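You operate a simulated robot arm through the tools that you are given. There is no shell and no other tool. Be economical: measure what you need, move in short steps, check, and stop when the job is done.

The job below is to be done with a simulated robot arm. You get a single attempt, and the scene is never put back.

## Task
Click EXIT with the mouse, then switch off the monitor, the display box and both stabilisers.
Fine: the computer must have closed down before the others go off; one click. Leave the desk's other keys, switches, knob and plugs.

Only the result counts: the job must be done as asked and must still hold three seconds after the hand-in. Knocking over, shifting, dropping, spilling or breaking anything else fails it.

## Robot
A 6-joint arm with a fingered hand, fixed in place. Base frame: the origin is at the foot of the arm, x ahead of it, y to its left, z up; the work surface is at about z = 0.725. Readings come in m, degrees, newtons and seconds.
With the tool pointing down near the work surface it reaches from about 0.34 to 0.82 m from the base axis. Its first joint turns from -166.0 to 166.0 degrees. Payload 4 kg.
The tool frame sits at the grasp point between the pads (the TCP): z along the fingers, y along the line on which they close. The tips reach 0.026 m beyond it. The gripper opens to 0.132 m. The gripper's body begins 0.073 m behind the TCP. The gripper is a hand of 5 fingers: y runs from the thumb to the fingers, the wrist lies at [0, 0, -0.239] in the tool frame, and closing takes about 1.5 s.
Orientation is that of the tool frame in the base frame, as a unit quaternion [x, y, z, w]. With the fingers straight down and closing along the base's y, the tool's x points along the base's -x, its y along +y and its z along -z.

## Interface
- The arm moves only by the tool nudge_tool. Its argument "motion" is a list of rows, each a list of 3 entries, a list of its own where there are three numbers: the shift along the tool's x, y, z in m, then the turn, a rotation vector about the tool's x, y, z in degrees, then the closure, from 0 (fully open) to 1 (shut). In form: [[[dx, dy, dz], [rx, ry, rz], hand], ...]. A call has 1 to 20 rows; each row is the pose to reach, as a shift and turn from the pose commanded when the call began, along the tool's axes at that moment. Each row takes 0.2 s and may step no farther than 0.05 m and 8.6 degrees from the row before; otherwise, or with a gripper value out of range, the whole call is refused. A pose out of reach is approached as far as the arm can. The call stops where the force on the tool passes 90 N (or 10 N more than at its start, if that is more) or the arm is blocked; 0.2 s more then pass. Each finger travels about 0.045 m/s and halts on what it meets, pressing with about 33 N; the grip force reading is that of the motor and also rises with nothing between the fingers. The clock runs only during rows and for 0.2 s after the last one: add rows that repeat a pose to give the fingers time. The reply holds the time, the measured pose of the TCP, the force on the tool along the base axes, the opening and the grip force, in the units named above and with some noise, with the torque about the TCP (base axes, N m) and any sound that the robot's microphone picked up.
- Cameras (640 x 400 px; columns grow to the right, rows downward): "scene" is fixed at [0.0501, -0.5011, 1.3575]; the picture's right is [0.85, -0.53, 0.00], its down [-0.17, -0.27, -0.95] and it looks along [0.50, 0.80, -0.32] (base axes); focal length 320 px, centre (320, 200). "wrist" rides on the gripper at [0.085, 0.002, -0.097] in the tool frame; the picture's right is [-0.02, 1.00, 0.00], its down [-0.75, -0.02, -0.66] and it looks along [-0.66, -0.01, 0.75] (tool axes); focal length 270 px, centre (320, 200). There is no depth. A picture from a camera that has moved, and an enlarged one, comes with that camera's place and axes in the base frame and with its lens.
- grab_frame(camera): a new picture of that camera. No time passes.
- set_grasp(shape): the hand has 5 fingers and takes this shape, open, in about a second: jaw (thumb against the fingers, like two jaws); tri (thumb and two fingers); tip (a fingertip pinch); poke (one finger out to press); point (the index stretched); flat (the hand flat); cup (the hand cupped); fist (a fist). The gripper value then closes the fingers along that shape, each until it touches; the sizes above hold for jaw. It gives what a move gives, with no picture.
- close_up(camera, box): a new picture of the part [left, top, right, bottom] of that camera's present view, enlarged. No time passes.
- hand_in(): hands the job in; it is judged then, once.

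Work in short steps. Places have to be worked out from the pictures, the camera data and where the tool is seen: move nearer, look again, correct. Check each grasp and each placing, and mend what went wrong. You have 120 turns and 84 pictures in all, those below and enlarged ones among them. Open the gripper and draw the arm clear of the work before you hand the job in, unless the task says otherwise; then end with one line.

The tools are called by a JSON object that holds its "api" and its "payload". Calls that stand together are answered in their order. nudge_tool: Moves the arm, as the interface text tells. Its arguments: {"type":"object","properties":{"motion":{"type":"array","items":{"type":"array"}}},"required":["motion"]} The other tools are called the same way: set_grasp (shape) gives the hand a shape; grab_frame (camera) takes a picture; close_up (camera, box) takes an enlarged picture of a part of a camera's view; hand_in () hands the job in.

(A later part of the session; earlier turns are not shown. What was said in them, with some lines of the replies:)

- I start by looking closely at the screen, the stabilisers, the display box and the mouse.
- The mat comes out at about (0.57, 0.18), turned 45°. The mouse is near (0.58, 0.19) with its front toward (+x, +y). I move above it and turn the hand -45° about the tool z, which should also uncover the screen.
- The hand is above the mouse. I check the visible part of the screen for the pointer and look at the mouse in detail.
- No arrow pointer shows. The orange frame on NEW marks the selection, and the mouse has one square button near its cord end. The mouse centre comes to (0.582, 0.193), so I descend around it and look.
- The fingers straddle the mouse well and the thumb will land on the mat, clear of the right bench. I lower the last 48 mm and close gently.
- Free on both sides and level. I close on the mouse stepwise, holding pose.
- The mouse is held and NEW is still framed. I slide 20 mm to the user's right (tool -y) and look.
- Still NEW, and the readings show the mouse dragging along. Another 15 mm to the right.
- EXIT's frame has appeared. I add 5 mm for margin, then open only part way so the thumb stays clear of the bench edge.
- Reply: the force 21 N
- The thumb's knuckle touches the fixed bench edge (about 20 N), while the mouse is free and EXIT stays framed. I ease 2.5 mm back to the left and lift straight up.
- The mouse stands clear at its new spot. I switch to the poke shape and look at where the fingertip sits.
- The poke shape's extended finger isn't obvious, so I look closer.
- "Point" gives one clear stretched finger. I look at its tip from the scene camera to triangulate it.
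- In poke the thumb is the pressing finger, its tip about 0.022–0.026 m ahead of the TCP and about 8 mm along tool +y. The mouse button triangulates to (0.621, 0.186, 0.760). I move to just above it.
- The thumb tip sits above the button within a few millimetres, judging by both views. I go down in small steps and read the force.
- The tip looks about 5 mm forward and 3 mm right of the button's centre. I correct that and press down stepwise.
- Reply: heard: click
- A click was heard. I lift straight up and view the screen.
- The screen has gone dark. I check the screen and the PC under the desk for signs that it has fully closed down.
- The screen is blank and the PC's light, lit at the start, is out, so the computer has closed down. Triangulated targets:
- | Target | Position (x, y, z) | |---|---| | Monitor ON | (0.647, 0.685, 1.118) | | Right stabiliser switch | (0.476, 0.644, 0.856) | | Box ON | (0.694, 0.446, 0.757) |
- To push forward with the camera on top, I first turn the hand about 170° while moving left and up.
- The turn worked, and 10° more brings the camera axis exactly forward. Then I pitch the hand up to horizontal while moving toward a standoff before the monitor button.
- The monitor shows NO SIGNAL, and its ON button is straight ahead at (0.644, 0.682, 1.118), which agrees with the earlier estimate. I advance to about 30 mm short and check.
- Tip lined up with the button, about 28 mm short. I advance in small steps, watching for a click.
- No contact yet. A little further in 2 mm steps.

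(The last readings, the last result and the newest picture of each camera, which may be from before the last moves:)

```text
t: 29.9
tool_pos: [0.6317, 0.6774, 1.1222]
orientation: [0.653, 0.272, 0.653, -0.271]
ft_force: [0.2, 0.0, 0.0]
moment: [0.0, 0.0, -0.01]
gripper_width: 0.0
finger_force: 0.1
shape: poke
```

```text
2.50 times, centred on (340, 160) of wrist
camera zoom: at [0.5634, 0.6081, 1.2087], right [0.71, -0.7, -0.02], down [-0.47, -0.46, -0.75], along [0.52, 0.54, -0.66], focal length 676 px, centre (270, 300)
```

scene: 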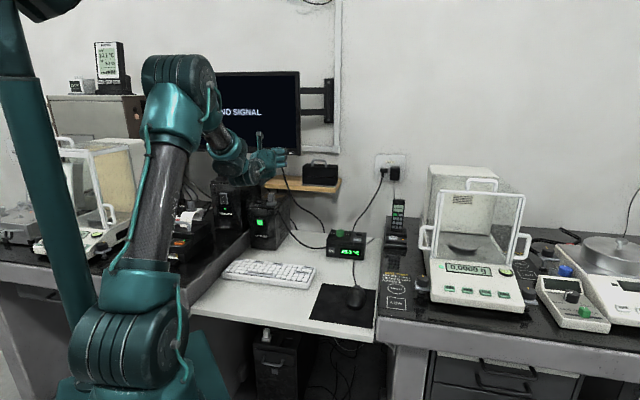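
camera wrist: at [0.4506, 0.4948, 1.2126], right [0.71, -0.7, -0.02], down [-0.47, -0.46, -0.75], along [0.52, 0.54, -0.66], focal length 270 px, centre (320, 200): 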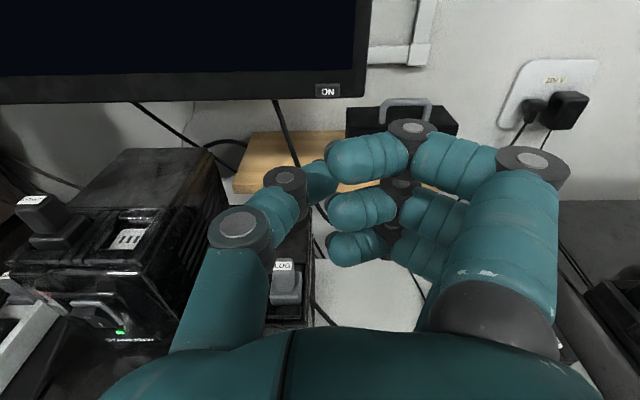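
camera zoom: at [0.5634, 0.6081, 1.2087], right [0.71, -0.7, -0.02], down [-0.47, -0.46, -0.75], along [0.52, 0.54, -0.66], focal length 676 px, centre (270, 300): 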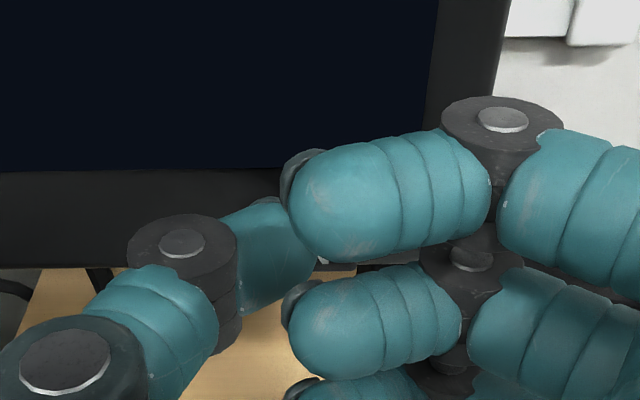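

Still free air. I continue in 1.5 mm steps.

{"api": "nudge_tool", "payload": {"motion": [[[0, 0, 0.0015], [0, 0, 0], 0], [[0, 0, 0.003], [0, 0, 0], 0], [[0, 0, 0.0045], [0, 0, 0], 0]]}}

{"api": "close_up", "payload": {"camera": "scene", "box": [210, 60, 340, 190]}}

```text
t: 30.7
tool_pos: [0.6352, 0.6802, 1.1235]
orientation: [0.653, 0.272, 0.653, -0.272]
ft_force: [-2.5, -1.4, 0.5]
moment: [-0.03, 0.03, 0.01]
gripper_width: 0.0003
finger_force: 0.0
shape: poke
heard: click
```

```text
3.08 times, centred on (275, 125) of scene
camera zoom: at [0.0501, -0.5011, 1.3575], right [0.85, -0.53, 0.0], down [-0.17, -0.27, -0.95], along [0.5, 0.8, -0.32], focal length 986 px, centre (458, 431)
```

zoom: 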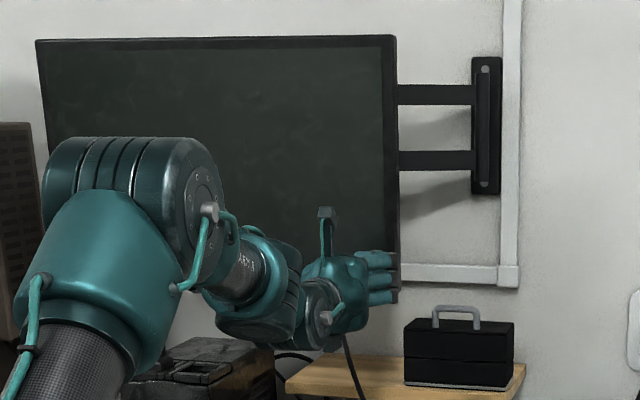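

The monitor clicked off and its screen is grey. I back straight out 0.23 m, then go down and left to stand off from the right stabiliser's switch.

{"api": "nudge_tool", "payload": {"motion": [[[0, 0, -0.02], [0, 0, 0], 0], [[0, 0, -0.06], [0, 0, 0], 0], [[0, 0, -0.105], [0, 0, 0], 0], [[0, 0, -0.15], [0, 0, 0], 0], [[0, 0, -0.195], [0, 0, 0], 0], [[0, 0, -0.23], [0, 0, 0], 0], [[-0.04, -0.015, -0.23], [0, 0, 0], 0], [[-0.08, -0.03, -0.23], [0, 0, 0], 0], [[-0.12, -0.045, -0.23], [0, 0, 0], 0], [[-0.16, -0.06, -0.23], [0, 0, 0], 0], [[-0.2, -0.075, -0.23], [0, 0, 0], 0], [[-0.235, -0.09, -0.23], [0, 0, 0], 0], [[-0.235, -0.093, -0.23], [0, 0, 0], 0]]}}

{"api": "grab_frame", "payload": {"camera": "scene"}}

{"api": "grab_frame", "payload": {"camera": "wrist"}}

```text
t: 33.5
tool_pos: [0.4134, 0.5933, 0.8916]
orientation: [0.652, 0.274, 0.654, -0.269]
ft_force: [-0.4, 0.0, 0.1]
moment: [0.01, 0.0, -0.02]
gripper_width: 0.0002
finger_force: 0.1
shape: poke
out of reach, approached as far as the arm can: row 12, 13
```

```text
38 pictures are left
```

scene: 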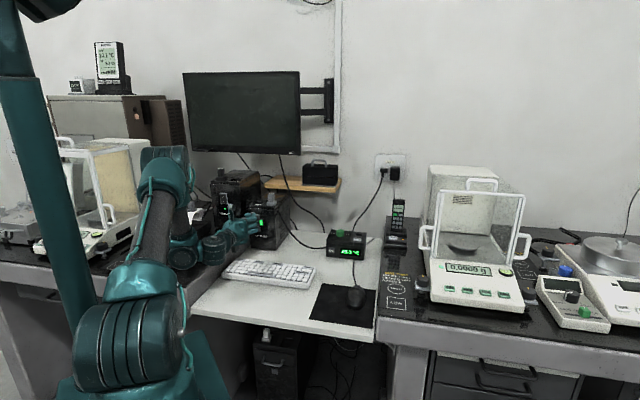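

```text
37 pictures are left
camera wrist: at [0.3462, 0.5249, 0.9777], right [0.71, -0.71, -0.01], down [-0.47, -0.46, -0.75], along [0.52, 0.54, -0.66], focal length 270 px, centre (320, 200)
```

wrist: 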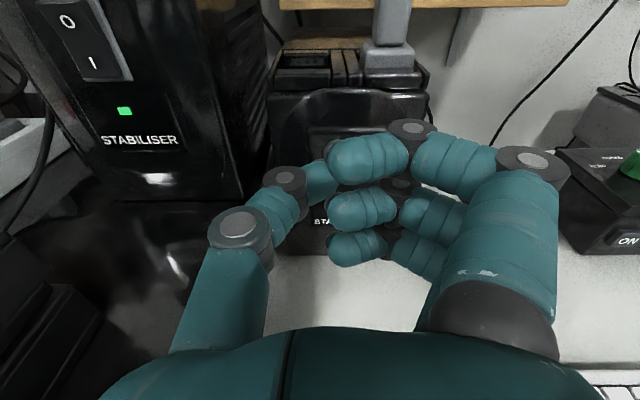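

The lowest pose is out of reach with the hand fully horizontal. The left stabiliser has an O/I rocker with O on top, and it is at a reachable height, so I locate it first.

{"api": "close_up", "payload": {"camera": "scene", "box": [200, 160, 300, 260]}}

{"api": "close_up", "payload": {"camera": "wrist", "box": [0, 0, 160, 120]}}

```text
4.00 times, centred on (250, 210) of scene
camera zoom: at [0.0501, -0.5011, 1.3575], right [0.85, -0.53, 0.0], down [-0.17, -0.27, -0.95], along [0.5, 0.8, -0.32], focal length 1282 px, centre (600, 160)
```

zoom: 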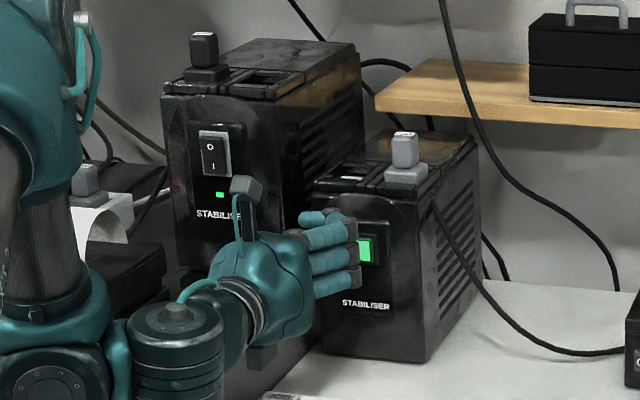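

```text
3.33 times, centred on (80, 60) of wrist
camera zoom: at [0.3462, 0.5249, 0.9777], right [0.71, -0.71, -0.01], down [-0.47, -0.46, -0.75], along [0.52, 0.54, -0.66], focal length 901 px, centre (1120, 667)
```

zoom: 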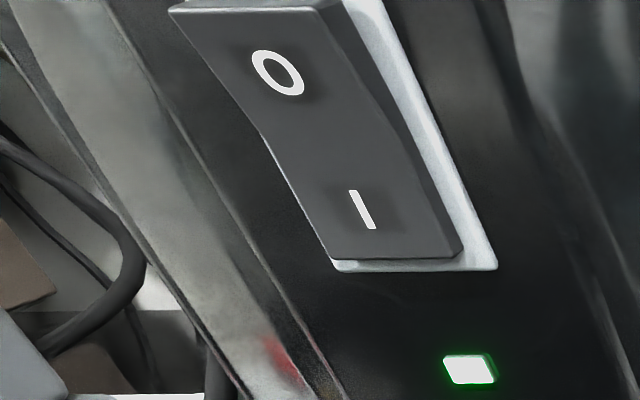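

O is at about (0.374, 0.780, 0.949). A printer stands on the left bench near the path, so I rise and look before approaching, with the hand yawed 20° left.

{"api": "nudge_tool", "payload": {"motion": [[[0.04, 0, -0.02], [0, 0, 0], 0], [[0.08, -0.01, -0.03], [-6, 0, 0], 0], [[0.11, -0.03, -0.03], [-12, 0, 0], 0], [[0.11, -0.05, -0.03], [-20, 0, 0], 0], [[0.11, -0.05, -0.03], [-20, 0, 0], 0]]}}

{"api": "grab_frame", "payload": {"camera": "wrist"}}

{"api": "close_up", "payload": {"camera": "scene", "box": [160, 160, 300, 260]}}

```text
t: 34.7
tool_pos: [0.3543, 0.6046, 1.0041]
orientation: [0.69, 0.154, 0.69, -0.153]
ft_force: [0.1, -0.3, 1.2]
moment: [-0.01, 0.01, 0.01]
gripper_width: 0.0001
finger_force: 0.1
shape: poke
```

```text
34 pictures are left
camera wrist: at [0.2672, 0.5637, 1.0904], right [0.42, -0.91, -0.02], down [-0.6, -0.27, -0.75], along [0.68, 0.33, -0.66], focal length 270 px, centre (320, 200)
```

wrist: 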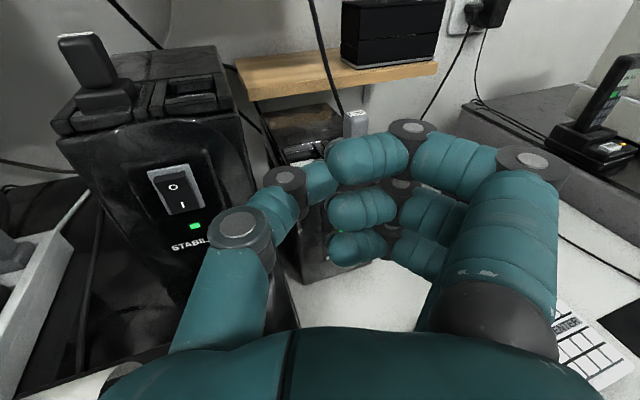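

```text
4.00 times, centred on (230, 210) of scene
camera zoom: at [0.0501, -0.5011, 1.3575], right [0.85, -0.53, 0.0], down [-0.17, -0.27, -0.95], along [0.5, 0.8, -0.32], focal length 1282 px, centre (680, 160)
```

zoom: 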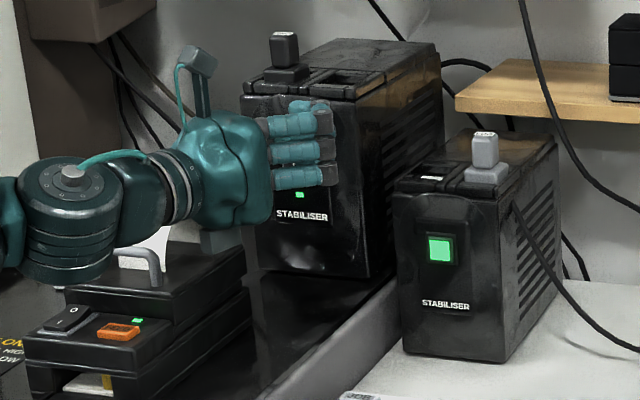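

I turned the wrong way: tool x is up, so positive is left. I correct with +40° and move to about 60 mm before the rocker, staying high until I've looked.

{"api": "nudge_tool", "payload": {"motion": [[[0.0, -0.01, -0.01], [8, 0, 0], 0], [[0.0, -0.03, -0.01], [16, 0, 0], 0], [[0.0, -0.05, -0.005], [24, 0, 0], 0], [[-0.01, -0.07, 0.0], [32, 0, 0], 0], [[-0.02, -0.0858, 0.0047], [40, 0, 0], 0], [[-0.02, -0.0858, 0.0047], [40, 0, 0], 0]]}}

{"api": "grab_frame", "payload": {"camera": "wrist"}}

{"api": "close_up", "payload": {"camera": "scene", "box": [160, 160, 300, 260]}}

```text
t: 36.1
tool_pos: [0.3226, 0.6849, 0.9856]
orientation: [0.595, 0.381, 0.596, -0.382]
ft_force: [0.0, 0.0, 0.1]
moment: [0.02, 0.0, 0.04]
gripper_width: 0.0
finger_force: 0.0
shape: poke
```

```text
32 pictures are left
camera wrist: at [0.2837, 0.5984, 1.0708], right [0.91, -0.42, -0.02], down [-0.29, -0.59, -0.75], along [0.3, 0.69, -0.66], focal length 270 px, centre (320, 200)
```

wrist: 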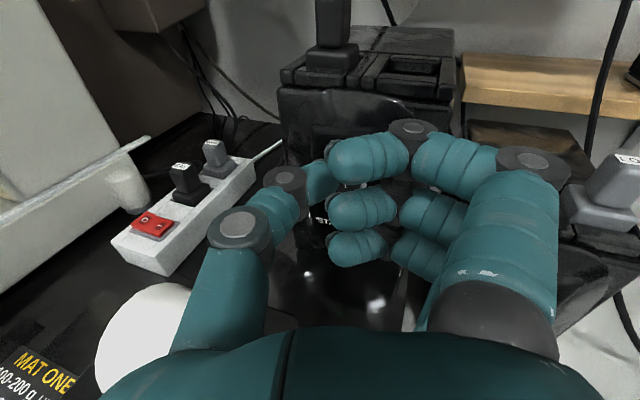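

```text
4.00 times, centred on (230, 210) of scene
camera zoom: at [0.0501, -0.5011, 1.3575], right [0.85, -0.53, 0.0], down [-0.17, -0.27, -0.95], along [0.5, 0.8, -0.32], focal length 1282 px, centre (680, 160)
```

zoom: 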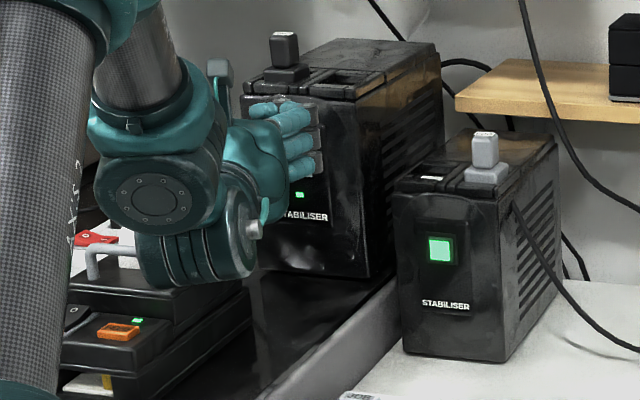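

The wrist passes in front of the printer, not over it. Using the box's corner and plug, I refine O to about (0.371, 0.768, 0.950). I pitch the hand 15° down to keep the wrist high and stop about 30 mm short.

{"api": "nudge_tool", "payload": {"motion": [[[0, 0.001, 0.01], [0, -7.5, 0], 0], [[-0.01, 0.002, 0.03], [0, -15, 0], 0], [[-0.02, 0.003, 0.05], [0, -15, 0], 0], [[-0.02, 0.003, 0.05], [0, -15, 0], 0]]}}

{"api": "close_up", "payload": {"camera": "wrist", "box": [220, 60, 460, 260]}}

{"api": "close_up", "payload": {"camera": "scene", "box": [180, 160, 280, 240]}}

```text
t: 37.1
tool_pos: [0.3483, 0.7281, 0.9661]
orientation: [0.668, 0.428, 0.512, -0.328]
ft_force: [-0.6, -0.2, -0.6]
moment: [0.0, 0.01, 0.01]
gripper_width: 0.0
finger_force: 0.0
shape: poke
```

```text
2.00 times, centred on (340, 160) of wrist
camera zoom: at [0.3195, 0.6649, 1.0726], right [0.91, -0.42, -0.02], down [-0.36, -0.75, -0.56], along [0.22, 0.51, -0.83], focal length 541 px, centre (280, 280)
```

zoom: 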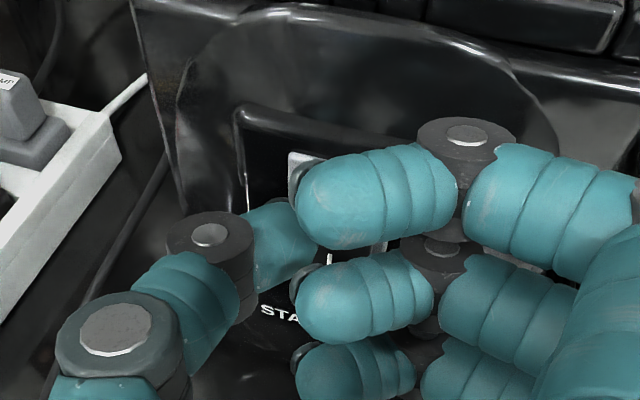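

```text
5.00 times, centred on (230, 200) of scene
camera zoom: at [0.0501, -0.5011, 1.3575], right [0.85, -0.53, 0.0], down [-0.17, -0.27, -0.95], along [0.5, 0.8, -0.32], focal length 1602 px, centre (770, 200)
```

zoom: 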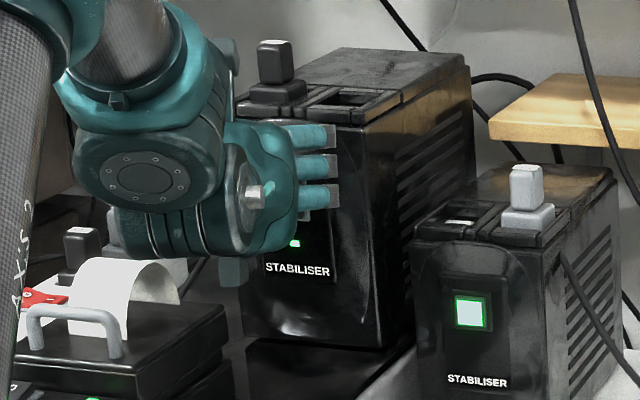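

The switch plate is large, about 34 mm wide, and the tip heads for its upper (O) half but slightly left. I shift 6 mm right and advance in small steps.

{"api": "nudge_tool", "payload": {"motion": [[[0, 0.006, 0.005], [0, 0, 0], 0], [[0, 0.006, 0.012], [0, 0, 0], 0], [[0, 0.006, 0.017], [0, 0, 0], 0], [[0, 0.006, 0.02], [0, 0, 0], 0], [[0, 0.006, 0.022], [0, 0, 0], 0]]}}

{"api": "close_up", "payload": {"camera": "wrist", "box": [220, 60, 460, 260]}}

```text
t: 38.3
tool_pos: [0.3485, 0.7483, 0.959]
orientation: [0.666, 0.432, 0.507, -0.336]
ft_force: [-50.0, -41.4, 15.8]
moment: [0.17, -0.4, -0.52]
gripper_width: 0.0
finger_force: 0.1
shape: poke
stopped in row 5: the force on the tool passed its limit at 95 N (the readings are from after the stop); the commanded pose is now the measured one
```

```text
2.00 times, centred on (340, 160) of wrist
camera zoom: at [0.3212, 0.683, 1.0669], right [0.91, -0.41, -0.03], down [-0.35, -0.75, -0.56], along [0.2, 0.52, -0.83], focal length 541 px, centre (280, 280)
```

zoom: 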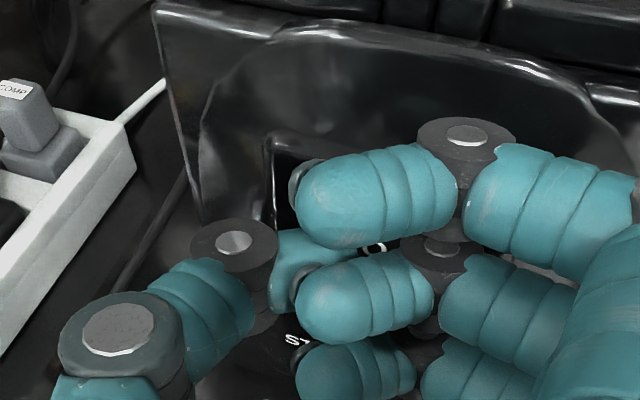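

The tip hit the panel left of the rocker (now "O" is visible about 17 mm right of the tip). I back off immediately and check that nothing moved.

{"api": "nudge_tool", "payload": {"motion": [[[0, 0, -0.01], [0, 0, 0], 0], [[0, 0, -0.03], [0, 0, 0], 0], [[0, 0.0, -0.045], [0, 0, 0], 0], [[0, 0.0, -0.045], [0, 0, 0], 0]]}}

{"api": "close_up", "payload": {"camera": "scene", "box": [180, 160, 280, 240]}}

{"api": "close_up", "payload": {"camera": "wrist", "box": [220, 40, 460, 240]}}

```text
t: 39.3
tool_pos: [0.3353, 0.7085, 0.9694]
orientation: [0.667, 0.429, 0.51, -0.332]
ft_force: [0.0, -0.1, 0.0]
moment: [0.0, -0.02, 0.0]
gripper_width: 0.0
finger_force: 0.0
shape: poke
```

```text
5.00 times, centred on (230, 200) of scene
camera zoom: at [0.0501, -0.5011, 1.3575], right [0.85, -0.53, 0.0], down [-0.17, -0.27, -0.95], along [0.5, 0.8, -0.32], focal length 1602 px, centre (770, 200)
```

zoom: 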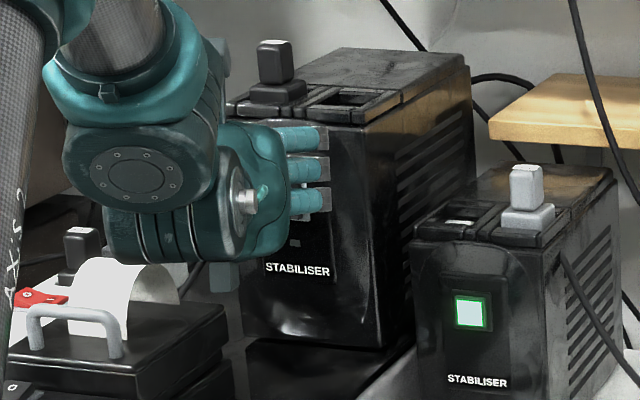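

```text
2.00 times, centred on (340, 140) of wrist
camera zoom: at [0.3084, 0.6437, 1.0781], right [0.91, -0.42, -0.03], down [-0.36, -0.75, -0.56], along [0.21, 0.51, -0.83], focal length 541 px, centre (280, 320)
```

zoom: 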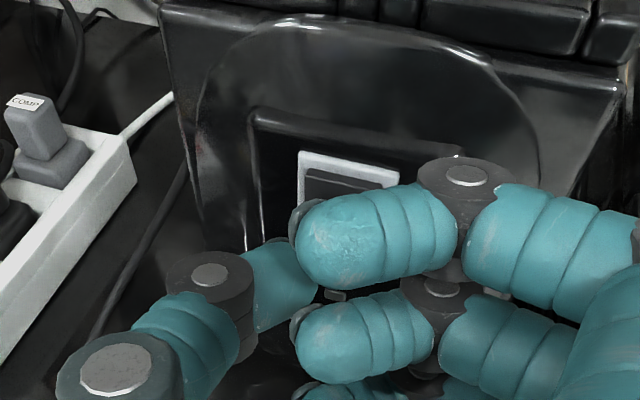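

The left stabiliser's green lamp is now out and the box hasn't moved, so that push threw the rocker to O. I withdraw and swing right toward the other stabiliser.

{"api": "nudge_tool", "payload": {"motion": [[[0.01, 0, -0.04], [0, 0, 0], 0], [[0.01, 0.02, -0.081], [-4.8, 0, 1.3], 0], [[0.0, 0.045, -0.081], [-9.6, 0, 2.6], 0], [[0.0, 0.065, -0.081], [-14.5, 0, 3.9], 0], [[-0.001, 0.0865, -0.081], [-19.3, 0, 5.2], 0], [[-0.001, 0.0865, -0.081], [-19.3, 0, 5.2], 0]]}}

{"api": "close_up", "payload": {"camera": "scene", "box": [180, 160, 300, 260]}}

{"api": "grab_frame", "payload": {"camera": "wrist"}}

```text
t: 40.7
tool_pos: [0.3829, 0.5999, 0.9866]
orientation: [0.733, 0.308, 0.558, -0.239]
ft_force: [0.0, 0.8, -0.1]
moment: [0.04, 0.01, -0.03]
gripper_width: 0.0
finger_force: 0.0
shape: poke
```

```text
4.00 times, centred on (240, 210) of scene
camera zoom: at [0.0501, -0.5011, 1.3575], right [0.85, -0.53, 0.0], down [-0.17, -0.27, -0.95], along [0.5, 0.8, -0.32], focal length 1282 px, centre (640, 160)
```

zoom: 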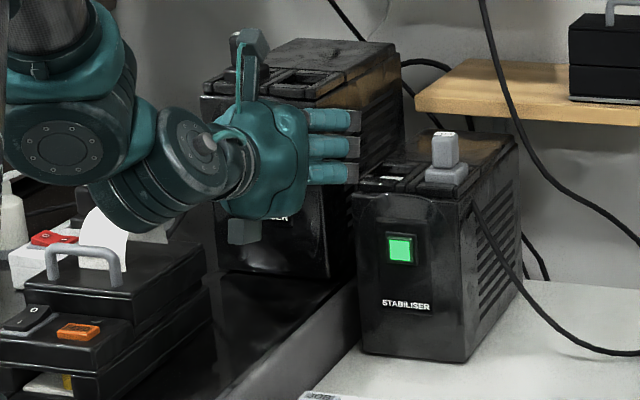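

```text
24 pictures are left
camera wrist: at [0.3351, 0.5477, 1.0953], right [0.71, -0.7, -0.03], down [-0.59, -0.58, -0.55], along [0.37, 0.41, -0.83], focal length 270 px, centre (320, 200)
```

wrist: 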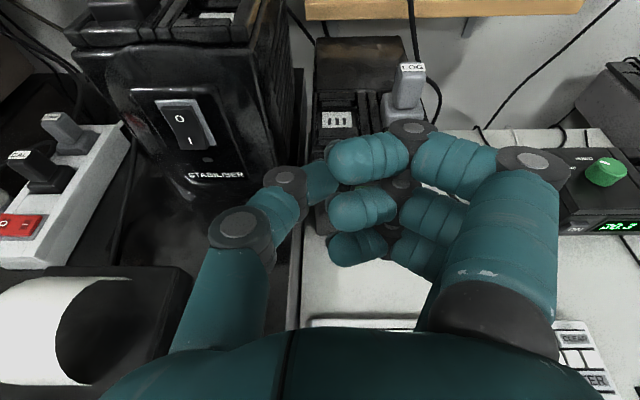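

The left lamp stays off. Next I pitch another 15° down and drop to a standoff about 60 mm before the lit green switch at (0.476, 0.644, 0.856).

{"api": "nudge_tool", "payload": {"motion": [[[-0.02, 0.007, 0.005], [0, -5, 0], 0], [[-0.04, 0.015, 0.02], [0, -10, 0], 0], [[-0.06, 0.022, 0.04], [0, -15, 0], 0], [[-0.0787, 0.027, 0.054], [0, -15, 0], 0], [[-0.0787, 0.027, 0.054], [0, -15, 0], 0]]}}

{"api": "close_up", "payload": {"camera": "wrist", "box": [200, 20, 460, 240]}}

{"api": "close_up", "payload": {"camera": "scene", "box": [200, 180, 300, 260]}}

```text
t: 41.9
tool_pos: [0.4236, 0.6028, 0.8968]
orientation: [0.799, 0.336, 0.458, -0.196]
ft_force: [-0.5, -0.2, -0.1]
moment: [0.0, 0.0, -0.01]
gripper_width: 0.0001
finger_force: 0.1
shape: poke
```

```text
1.82 times, centred on (330, 130) of wrist
camera zoom: at [0.3974, 0.5726, 1.0206], right [0.71, -0.7, -0.02], down [-0.67, -0.67, -0.32], along [0.21, 0.24, -0.95], focal length 491 px, centre (302, 327)
```

zoom: 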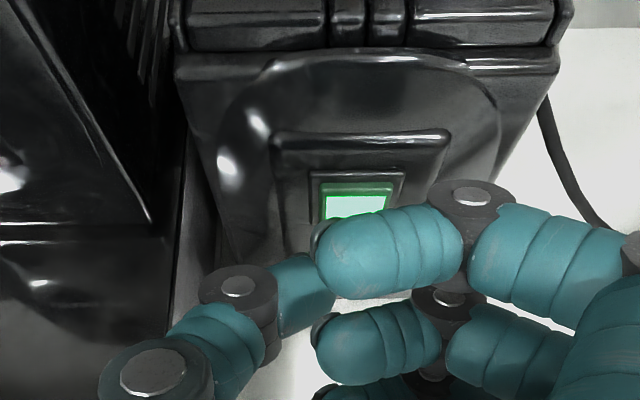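

```text
5.00 times, centred on (250, 220) of scene
camera zoom: at [0.0501, -0.5011, 1.3575], right [0.85, -0.53, 0.0], down [-0.17, -0.27, -0.95], along [0.5, 0.8, -0.32], focal length 1602 px, centre (670, 100)
```

zoom: 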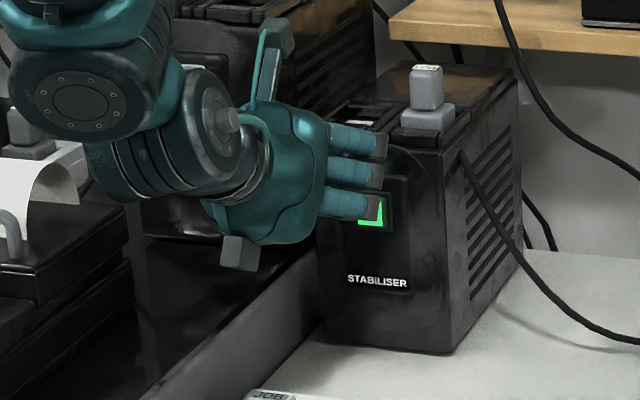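

The lens centre sits about 12 mm right of the thumb line in the wrist view, and the wrist view proved the more reliable one last time. I shift 12 mm right and advance 40 mm, still short of contact.

{"api": "nudge_tool", "payload": {"motion": [[[0, 0.006, 0.015], [0, 0, 0], 0], [[0, 0.012, 0.03], [0, 0, 0], 0], [[0, 0.012, 0.042], [0, 0, 0], 0], [[0, 0.012, 0.042], [0, 0, 0], 0]]}}

{"api": "close_up", "payload": {"camera": "wrist", "box": [240, 80, 440, 240]}}

{"api": "close_up", "payload": {"camera": "scene", "box": [230, 190, 290, 250]}}

```text
t: 42.9
tool_pos: [0.4578, 0.622, 0.8764]
orientation: [0.8, 0.336, 0.458, -0.196]
ft_force: [-6.3, -4.6, 1.9]
moment: [-0.01, 0.02, 0.0]
gripper_width: 0.0002
finger_force: 0.2
shape: poke
heard: click
```

```text
2.50 times, centred on (340, 160) of wrist
camera zoom: at [0.4302, 0.592, 0.9999], right [0.71, -0.7, -0.02], down [-0.67, -0.67, -0.32], along [0.21, 0.24, -0.95], focal length 676 px, centre (270, 300)
```

zoom: 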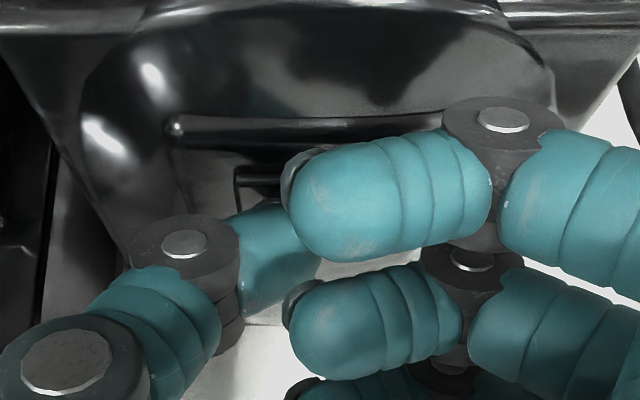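

```text
6.67 times, centred on (260, 220) of scene
camera zoom: at [0.0501, -0.5011, 1.3575], right [0.85, -0.53, 0.0], down [-0.17, -0.27, -0.95], along [0.5, 0.8, -0.32], focal length 2136 px, centre (720, 67)
```

zoom: 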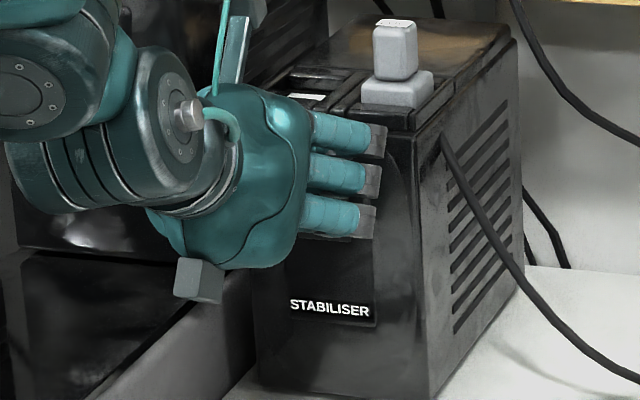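

A click, and no green light shows. I withdraw first and confirm the lamp, then go on toward the display box.

{"api": "nudge_tool", "payload": {"motion": [[[0, 0, -0.03], [0, 0, 0], 0], [[0, 0, -0.08], [0, 0, 0], 0], [[0, 0.04, -0.08], [0, 0, 0], 0], [[0, 0.085, -0.08], [0, 0, 0], 0], [[0, 0.13, -0.08], [0, 0, 0], 0], [[0, 0.175, -0.08], [0, 0, 0], 0], [[-0.01, 0.215, -0.07], [0, 0, 0], 0], [[-0.025, 0.25, -0.055], [0, 0, 0], 0], [[-0.04, 0.275, -0.035], [0, 0, 0], 0], [[-0.0607, 0.286, -0.013], [0, 0, 0], 0], [[-0.0607, 0.286, -0.013], [0, 0, 0], 0]]}}

{"api": "grab_frame", "payload": {"camera": "scene"}}

{"api": "close_up", "payload": {"camera": "wrist", "box": [200, 20, 460, 240]}}

```text
t: 45.3
tool_pos: [0.6359, 0.394, 0.8297]
orientation: [0.799, 0.336, 0.458, -0.196]
ft_force: [0.6, 0.5, -0.1]
moment: [0.01, -0.01, 0.01]
gripper_width: 0.0
finger_force: 0.0
shape: poke
```

```text
19 pictures are left
```

scene: 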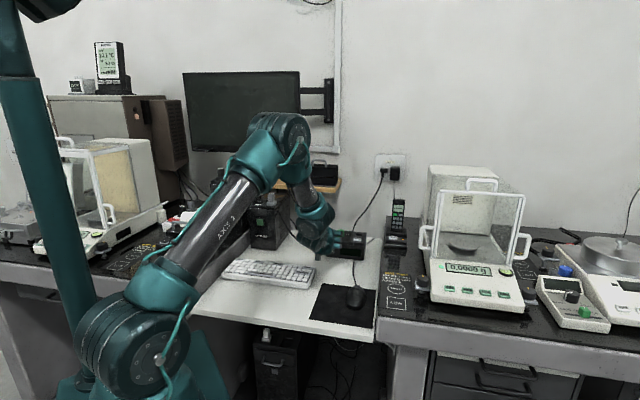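

```text
1.82 times, centred on (330, 130) of wrist
camera zoom: at [0.608, 0.3635, 0.9522], right [0.71, -0.7, -0.02], down [-0.67, -0.67, -0.32], along [0.21, 0.24, -0.95], focal length 491 px, centre (302, 327)
```

zoom: 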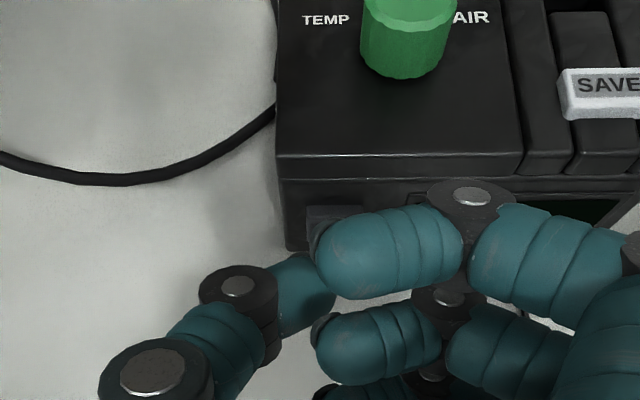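

The right stabiliser's lamp is out. The box's ON button lies about 7 mm right of the thumb line, so I lower and approach gently, stopping just short.

{"api": "nudge_tool", "payload": {"motion": [[[-0.011, 0.004, 0.01], [0, 0, 0], 0], [[-0.022, 0.007, 0.03], [0, 0, 0], 0], [[-0.022, 0.007, 0.048], [0, 0, 0], 0], [[-0.022, 0.007, 0.056], [0, 0, 0], 0], [[-0.022, 0.007, 0.06], [0, 0, 0], 0]]}}

{"api": "close_up", "payload": {"camera": "wrist", "box": [200, 40, 460, 240]}}

{"api": "close_up", "payload": {"camera": "scene", "box": [240, 190, 390, 290]}}

```text
t: 46.5
tool_pos: [0.666, 0.4188, 0.7791]
orientation: [0.799, 0.335, 0.459, -0.196]
ft_force: [-0.5, -1.8, 0.5]
moment: [-0.01, -0.01, -0.01]
gripper_width: 0.0
finger_force: 0.0
shape: poke
```

```text
2.00 times, centred on (330, 140) of wrist
camera zoom: at [0.6401, 0.3893, 0.9016], right [0.71, -0.7, -0.02], down [-0.67, -0.67, -0.32], along [0.21, 0.24, -0.95], focal length 541 px, centre (300, 320)
```

zoom: 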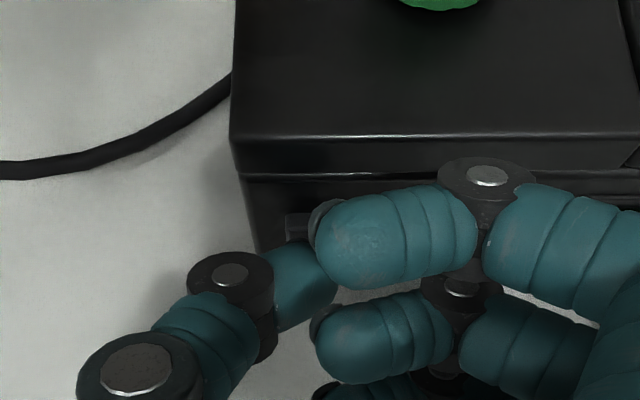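

```text
4.00 times, centred on (315, 240) of scene
camera zoom: at [0.0501, -0.5011, 1.3575], right [0.85, -0.53, 0.0], down [-0.17, -0.27, -0.95], along [0.5, 0.8, -0.32], focal length 1282 px, centre (340, 40)
```

zoom: 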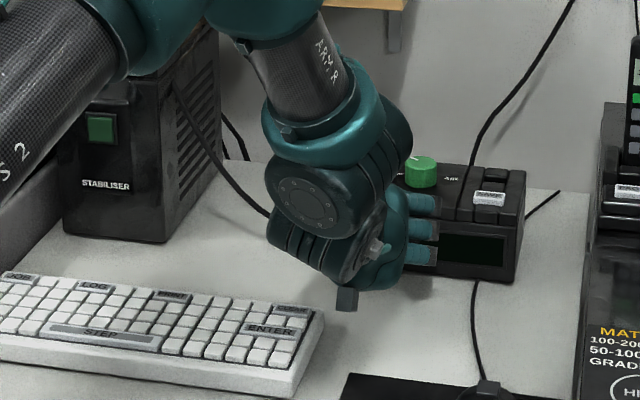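

The right stabiliser is unlit and the display is blank, probably fed by that stabiliser, but its own switch must still go off. There is light contact (about 2 N), so I press on in 1.5 mm steps.

{"api": "nudge_tool", "payload": {"motion": [[[0, 0, 0.0015], [0, 0, 0], 0], [[0, 0, 0.003], [0, 0, 0], 0]]}}

```text
t: 47.1
tool_pos: [0.6682, 0.4212, 0.7798]
orientation: [0.799, 0.336, 0.458, -0.197]
ft_force: [-3.1, -3.5, -0.2]
moment: [-0.02, 0.03, 0.05]
gripper_width: 0.0
finger_force: 0.1
shape: poke
heard: click
```

A click was heard. I retreat back and up, clear of the desk, and inspect everything.

{"api": "nudge_tool", "payload": {"motion": [[[0, 0, -0.02], [0, 0, 0], 0], [[0, 0, -0.06], [0, 0, 0], 0], [[0.03, 0, -0.09], [0, 0, 0], 0], [[0.07, 0, -0.11], [0, 0, 0], 0], [[0.11, 0, -0.13], [0, 0, 0], 0], [[0.15, 0, -0.15], [0, 0, 0], 0], [[0.19, 0, -0.16], [0, 0, 0], 0], [[0.22, 0, -0.17], [0, 0, 0], 0], [[0.22, 0, -0.17], [0, 0, 0], 0]]}}

{"api": "grab_frame", "payload": {"camera": "scene"}}

{"api": "close_up", "payload": {"camera": "scene", "box": [320, 220, 380, 270]}}

{"api": "close_up", "payload": {"camera": "scene", "box": [200, 150, 380, 270]}}

```text
t: 49.1
tool_pos: [0.644, 0.3937, 1.0565]
orientation: [0.799, 0.336, 0.458, -0.197]
ft_force: [0.4, -0.1, -0.4]
moment: [0.0, -0.03, -0.03]
gripper_width: 0.0
finger_force: 0.1
shape: poke
```

```text
15 pictures are left
```

scene: 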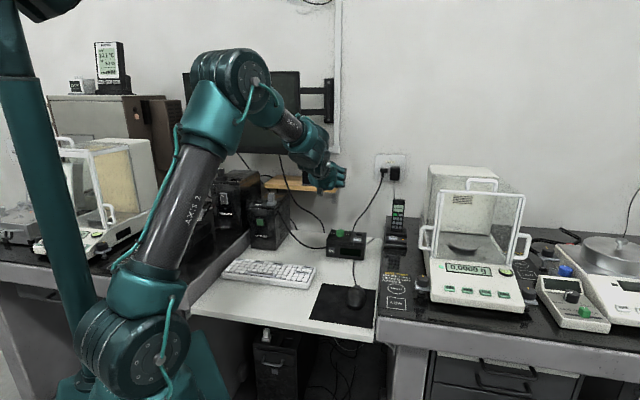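

```text
8.00 times, centred on (350, 245) of scene
camera zoom: at [0.0501, -0.5011, 1.3575], right [0.85, -0.53, 0.0], down [-0.17, -0.27, -0.95], along [0.5, 0.8, -0.32], focal length 2564 px, centre (80, -160)
```

zoom: 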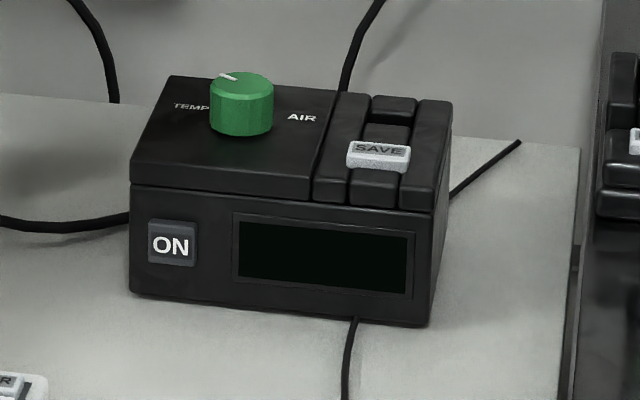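

```text
3.33 times, centred on (290, 210) of scene
camera zoom: at [0.0501, -0.5011, 1.3575], right [0.85, -0.53, 0.0], down [-0.17, -0.27, -0.95], along [0.5, 0.8, -0.32], focal length 1068 px, centre (420, 167)
```

zoom: 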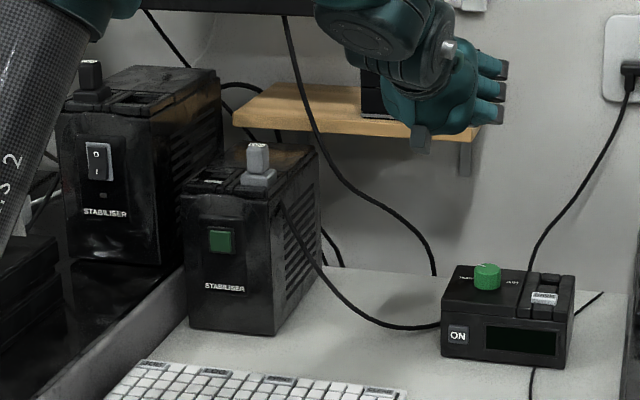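

All lamps and both displays are dark, and the box hasn't shifted. One last close look at the left rocker, the mouse and the monitor.

{"api": "close_up", "payload": {"camera": "scene", "box": [205, 165, 255, 225]}}

{"api": "close_up", "payload": {"camera": "scene", "box": [180, 50, 340, 160]}}

```text
6.67 times, centred on (230, 195) of scene
camera zoom: at [0.0501, -0.5011, 1.3575], right [0.85, -0.53, 0.0], down [-0.17, -0.27, -0.95], along [0.5, 0.8, -0.32], focal length 2136 px, centre (920, 233)
```

zoom: 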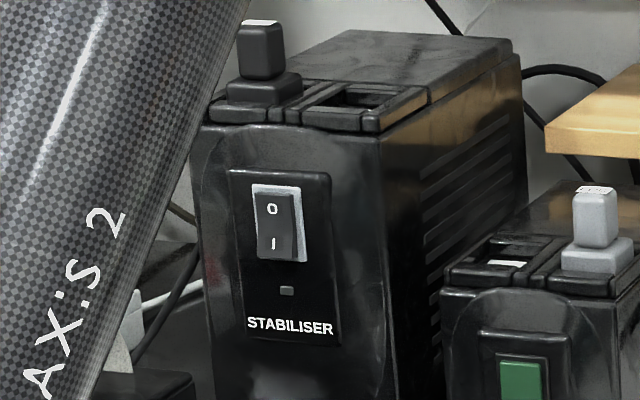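

```text
3.64 times, centred on (260, 105) of scene
camera zoom: at [0.0501, -0.5011, 1.3575], right [0.85, -0.53, 0.0], down [-0.17, -0.27, -0.95], along [0.5, 0.8, -0.32], focal length 1165 px, centre (538, 546)
```

zoom: 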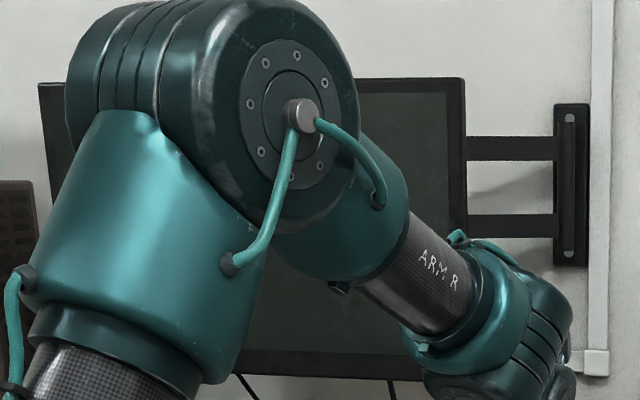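

The rocker stands at O, the lamp is out and the monitor is off. I pull back a little and open the hand.

{"api": "nudge_tool", "payload": {"motion": [[[0.02, 0, -0.04], [0, 0, 0], 0], [[0.04, 0, -0.08], [0, 0, 0], 0], [[0.04, 0, -0.08], [0, 0, 0], 0]]}}

{"api": "set_grasp", "payload": {"shape": "jaw"}}

{"api": "hand_in", "payload": {}}

```text
t: 49.9
tool_pos: [0.6115, 0.3572, 1.1315]
orientation: [0.799, 0.336, 0.458, -0.197]
ft_force: [0.9, -0.6, 0.1]
moment: [-0.03, 0.0, 0.02]
gripper_width: 0.0
finger_force: 0.0
shape: poke
```

```text
t: 50.8
tool_pos: [0.6117, 0.3573, 1.1307]
orientation: [0.8, 0.336, 0.458, -0.196]
ft_force: [-0.1, 0.0, 0.6]
moment: [0.01, -0.01, -0.01]
gripper_width: 0.1318
finger_force: 0.1
shape: jaw
```

```text
The job is handed in.
```

I clicked EXIT once and the computer closed down; then I switched off the monitor, the left stabiliser, the right stabiliser and the display box, though the box's display had already gone dark with the right stabiliser, so its own switch is confirmed only by the click I heard.
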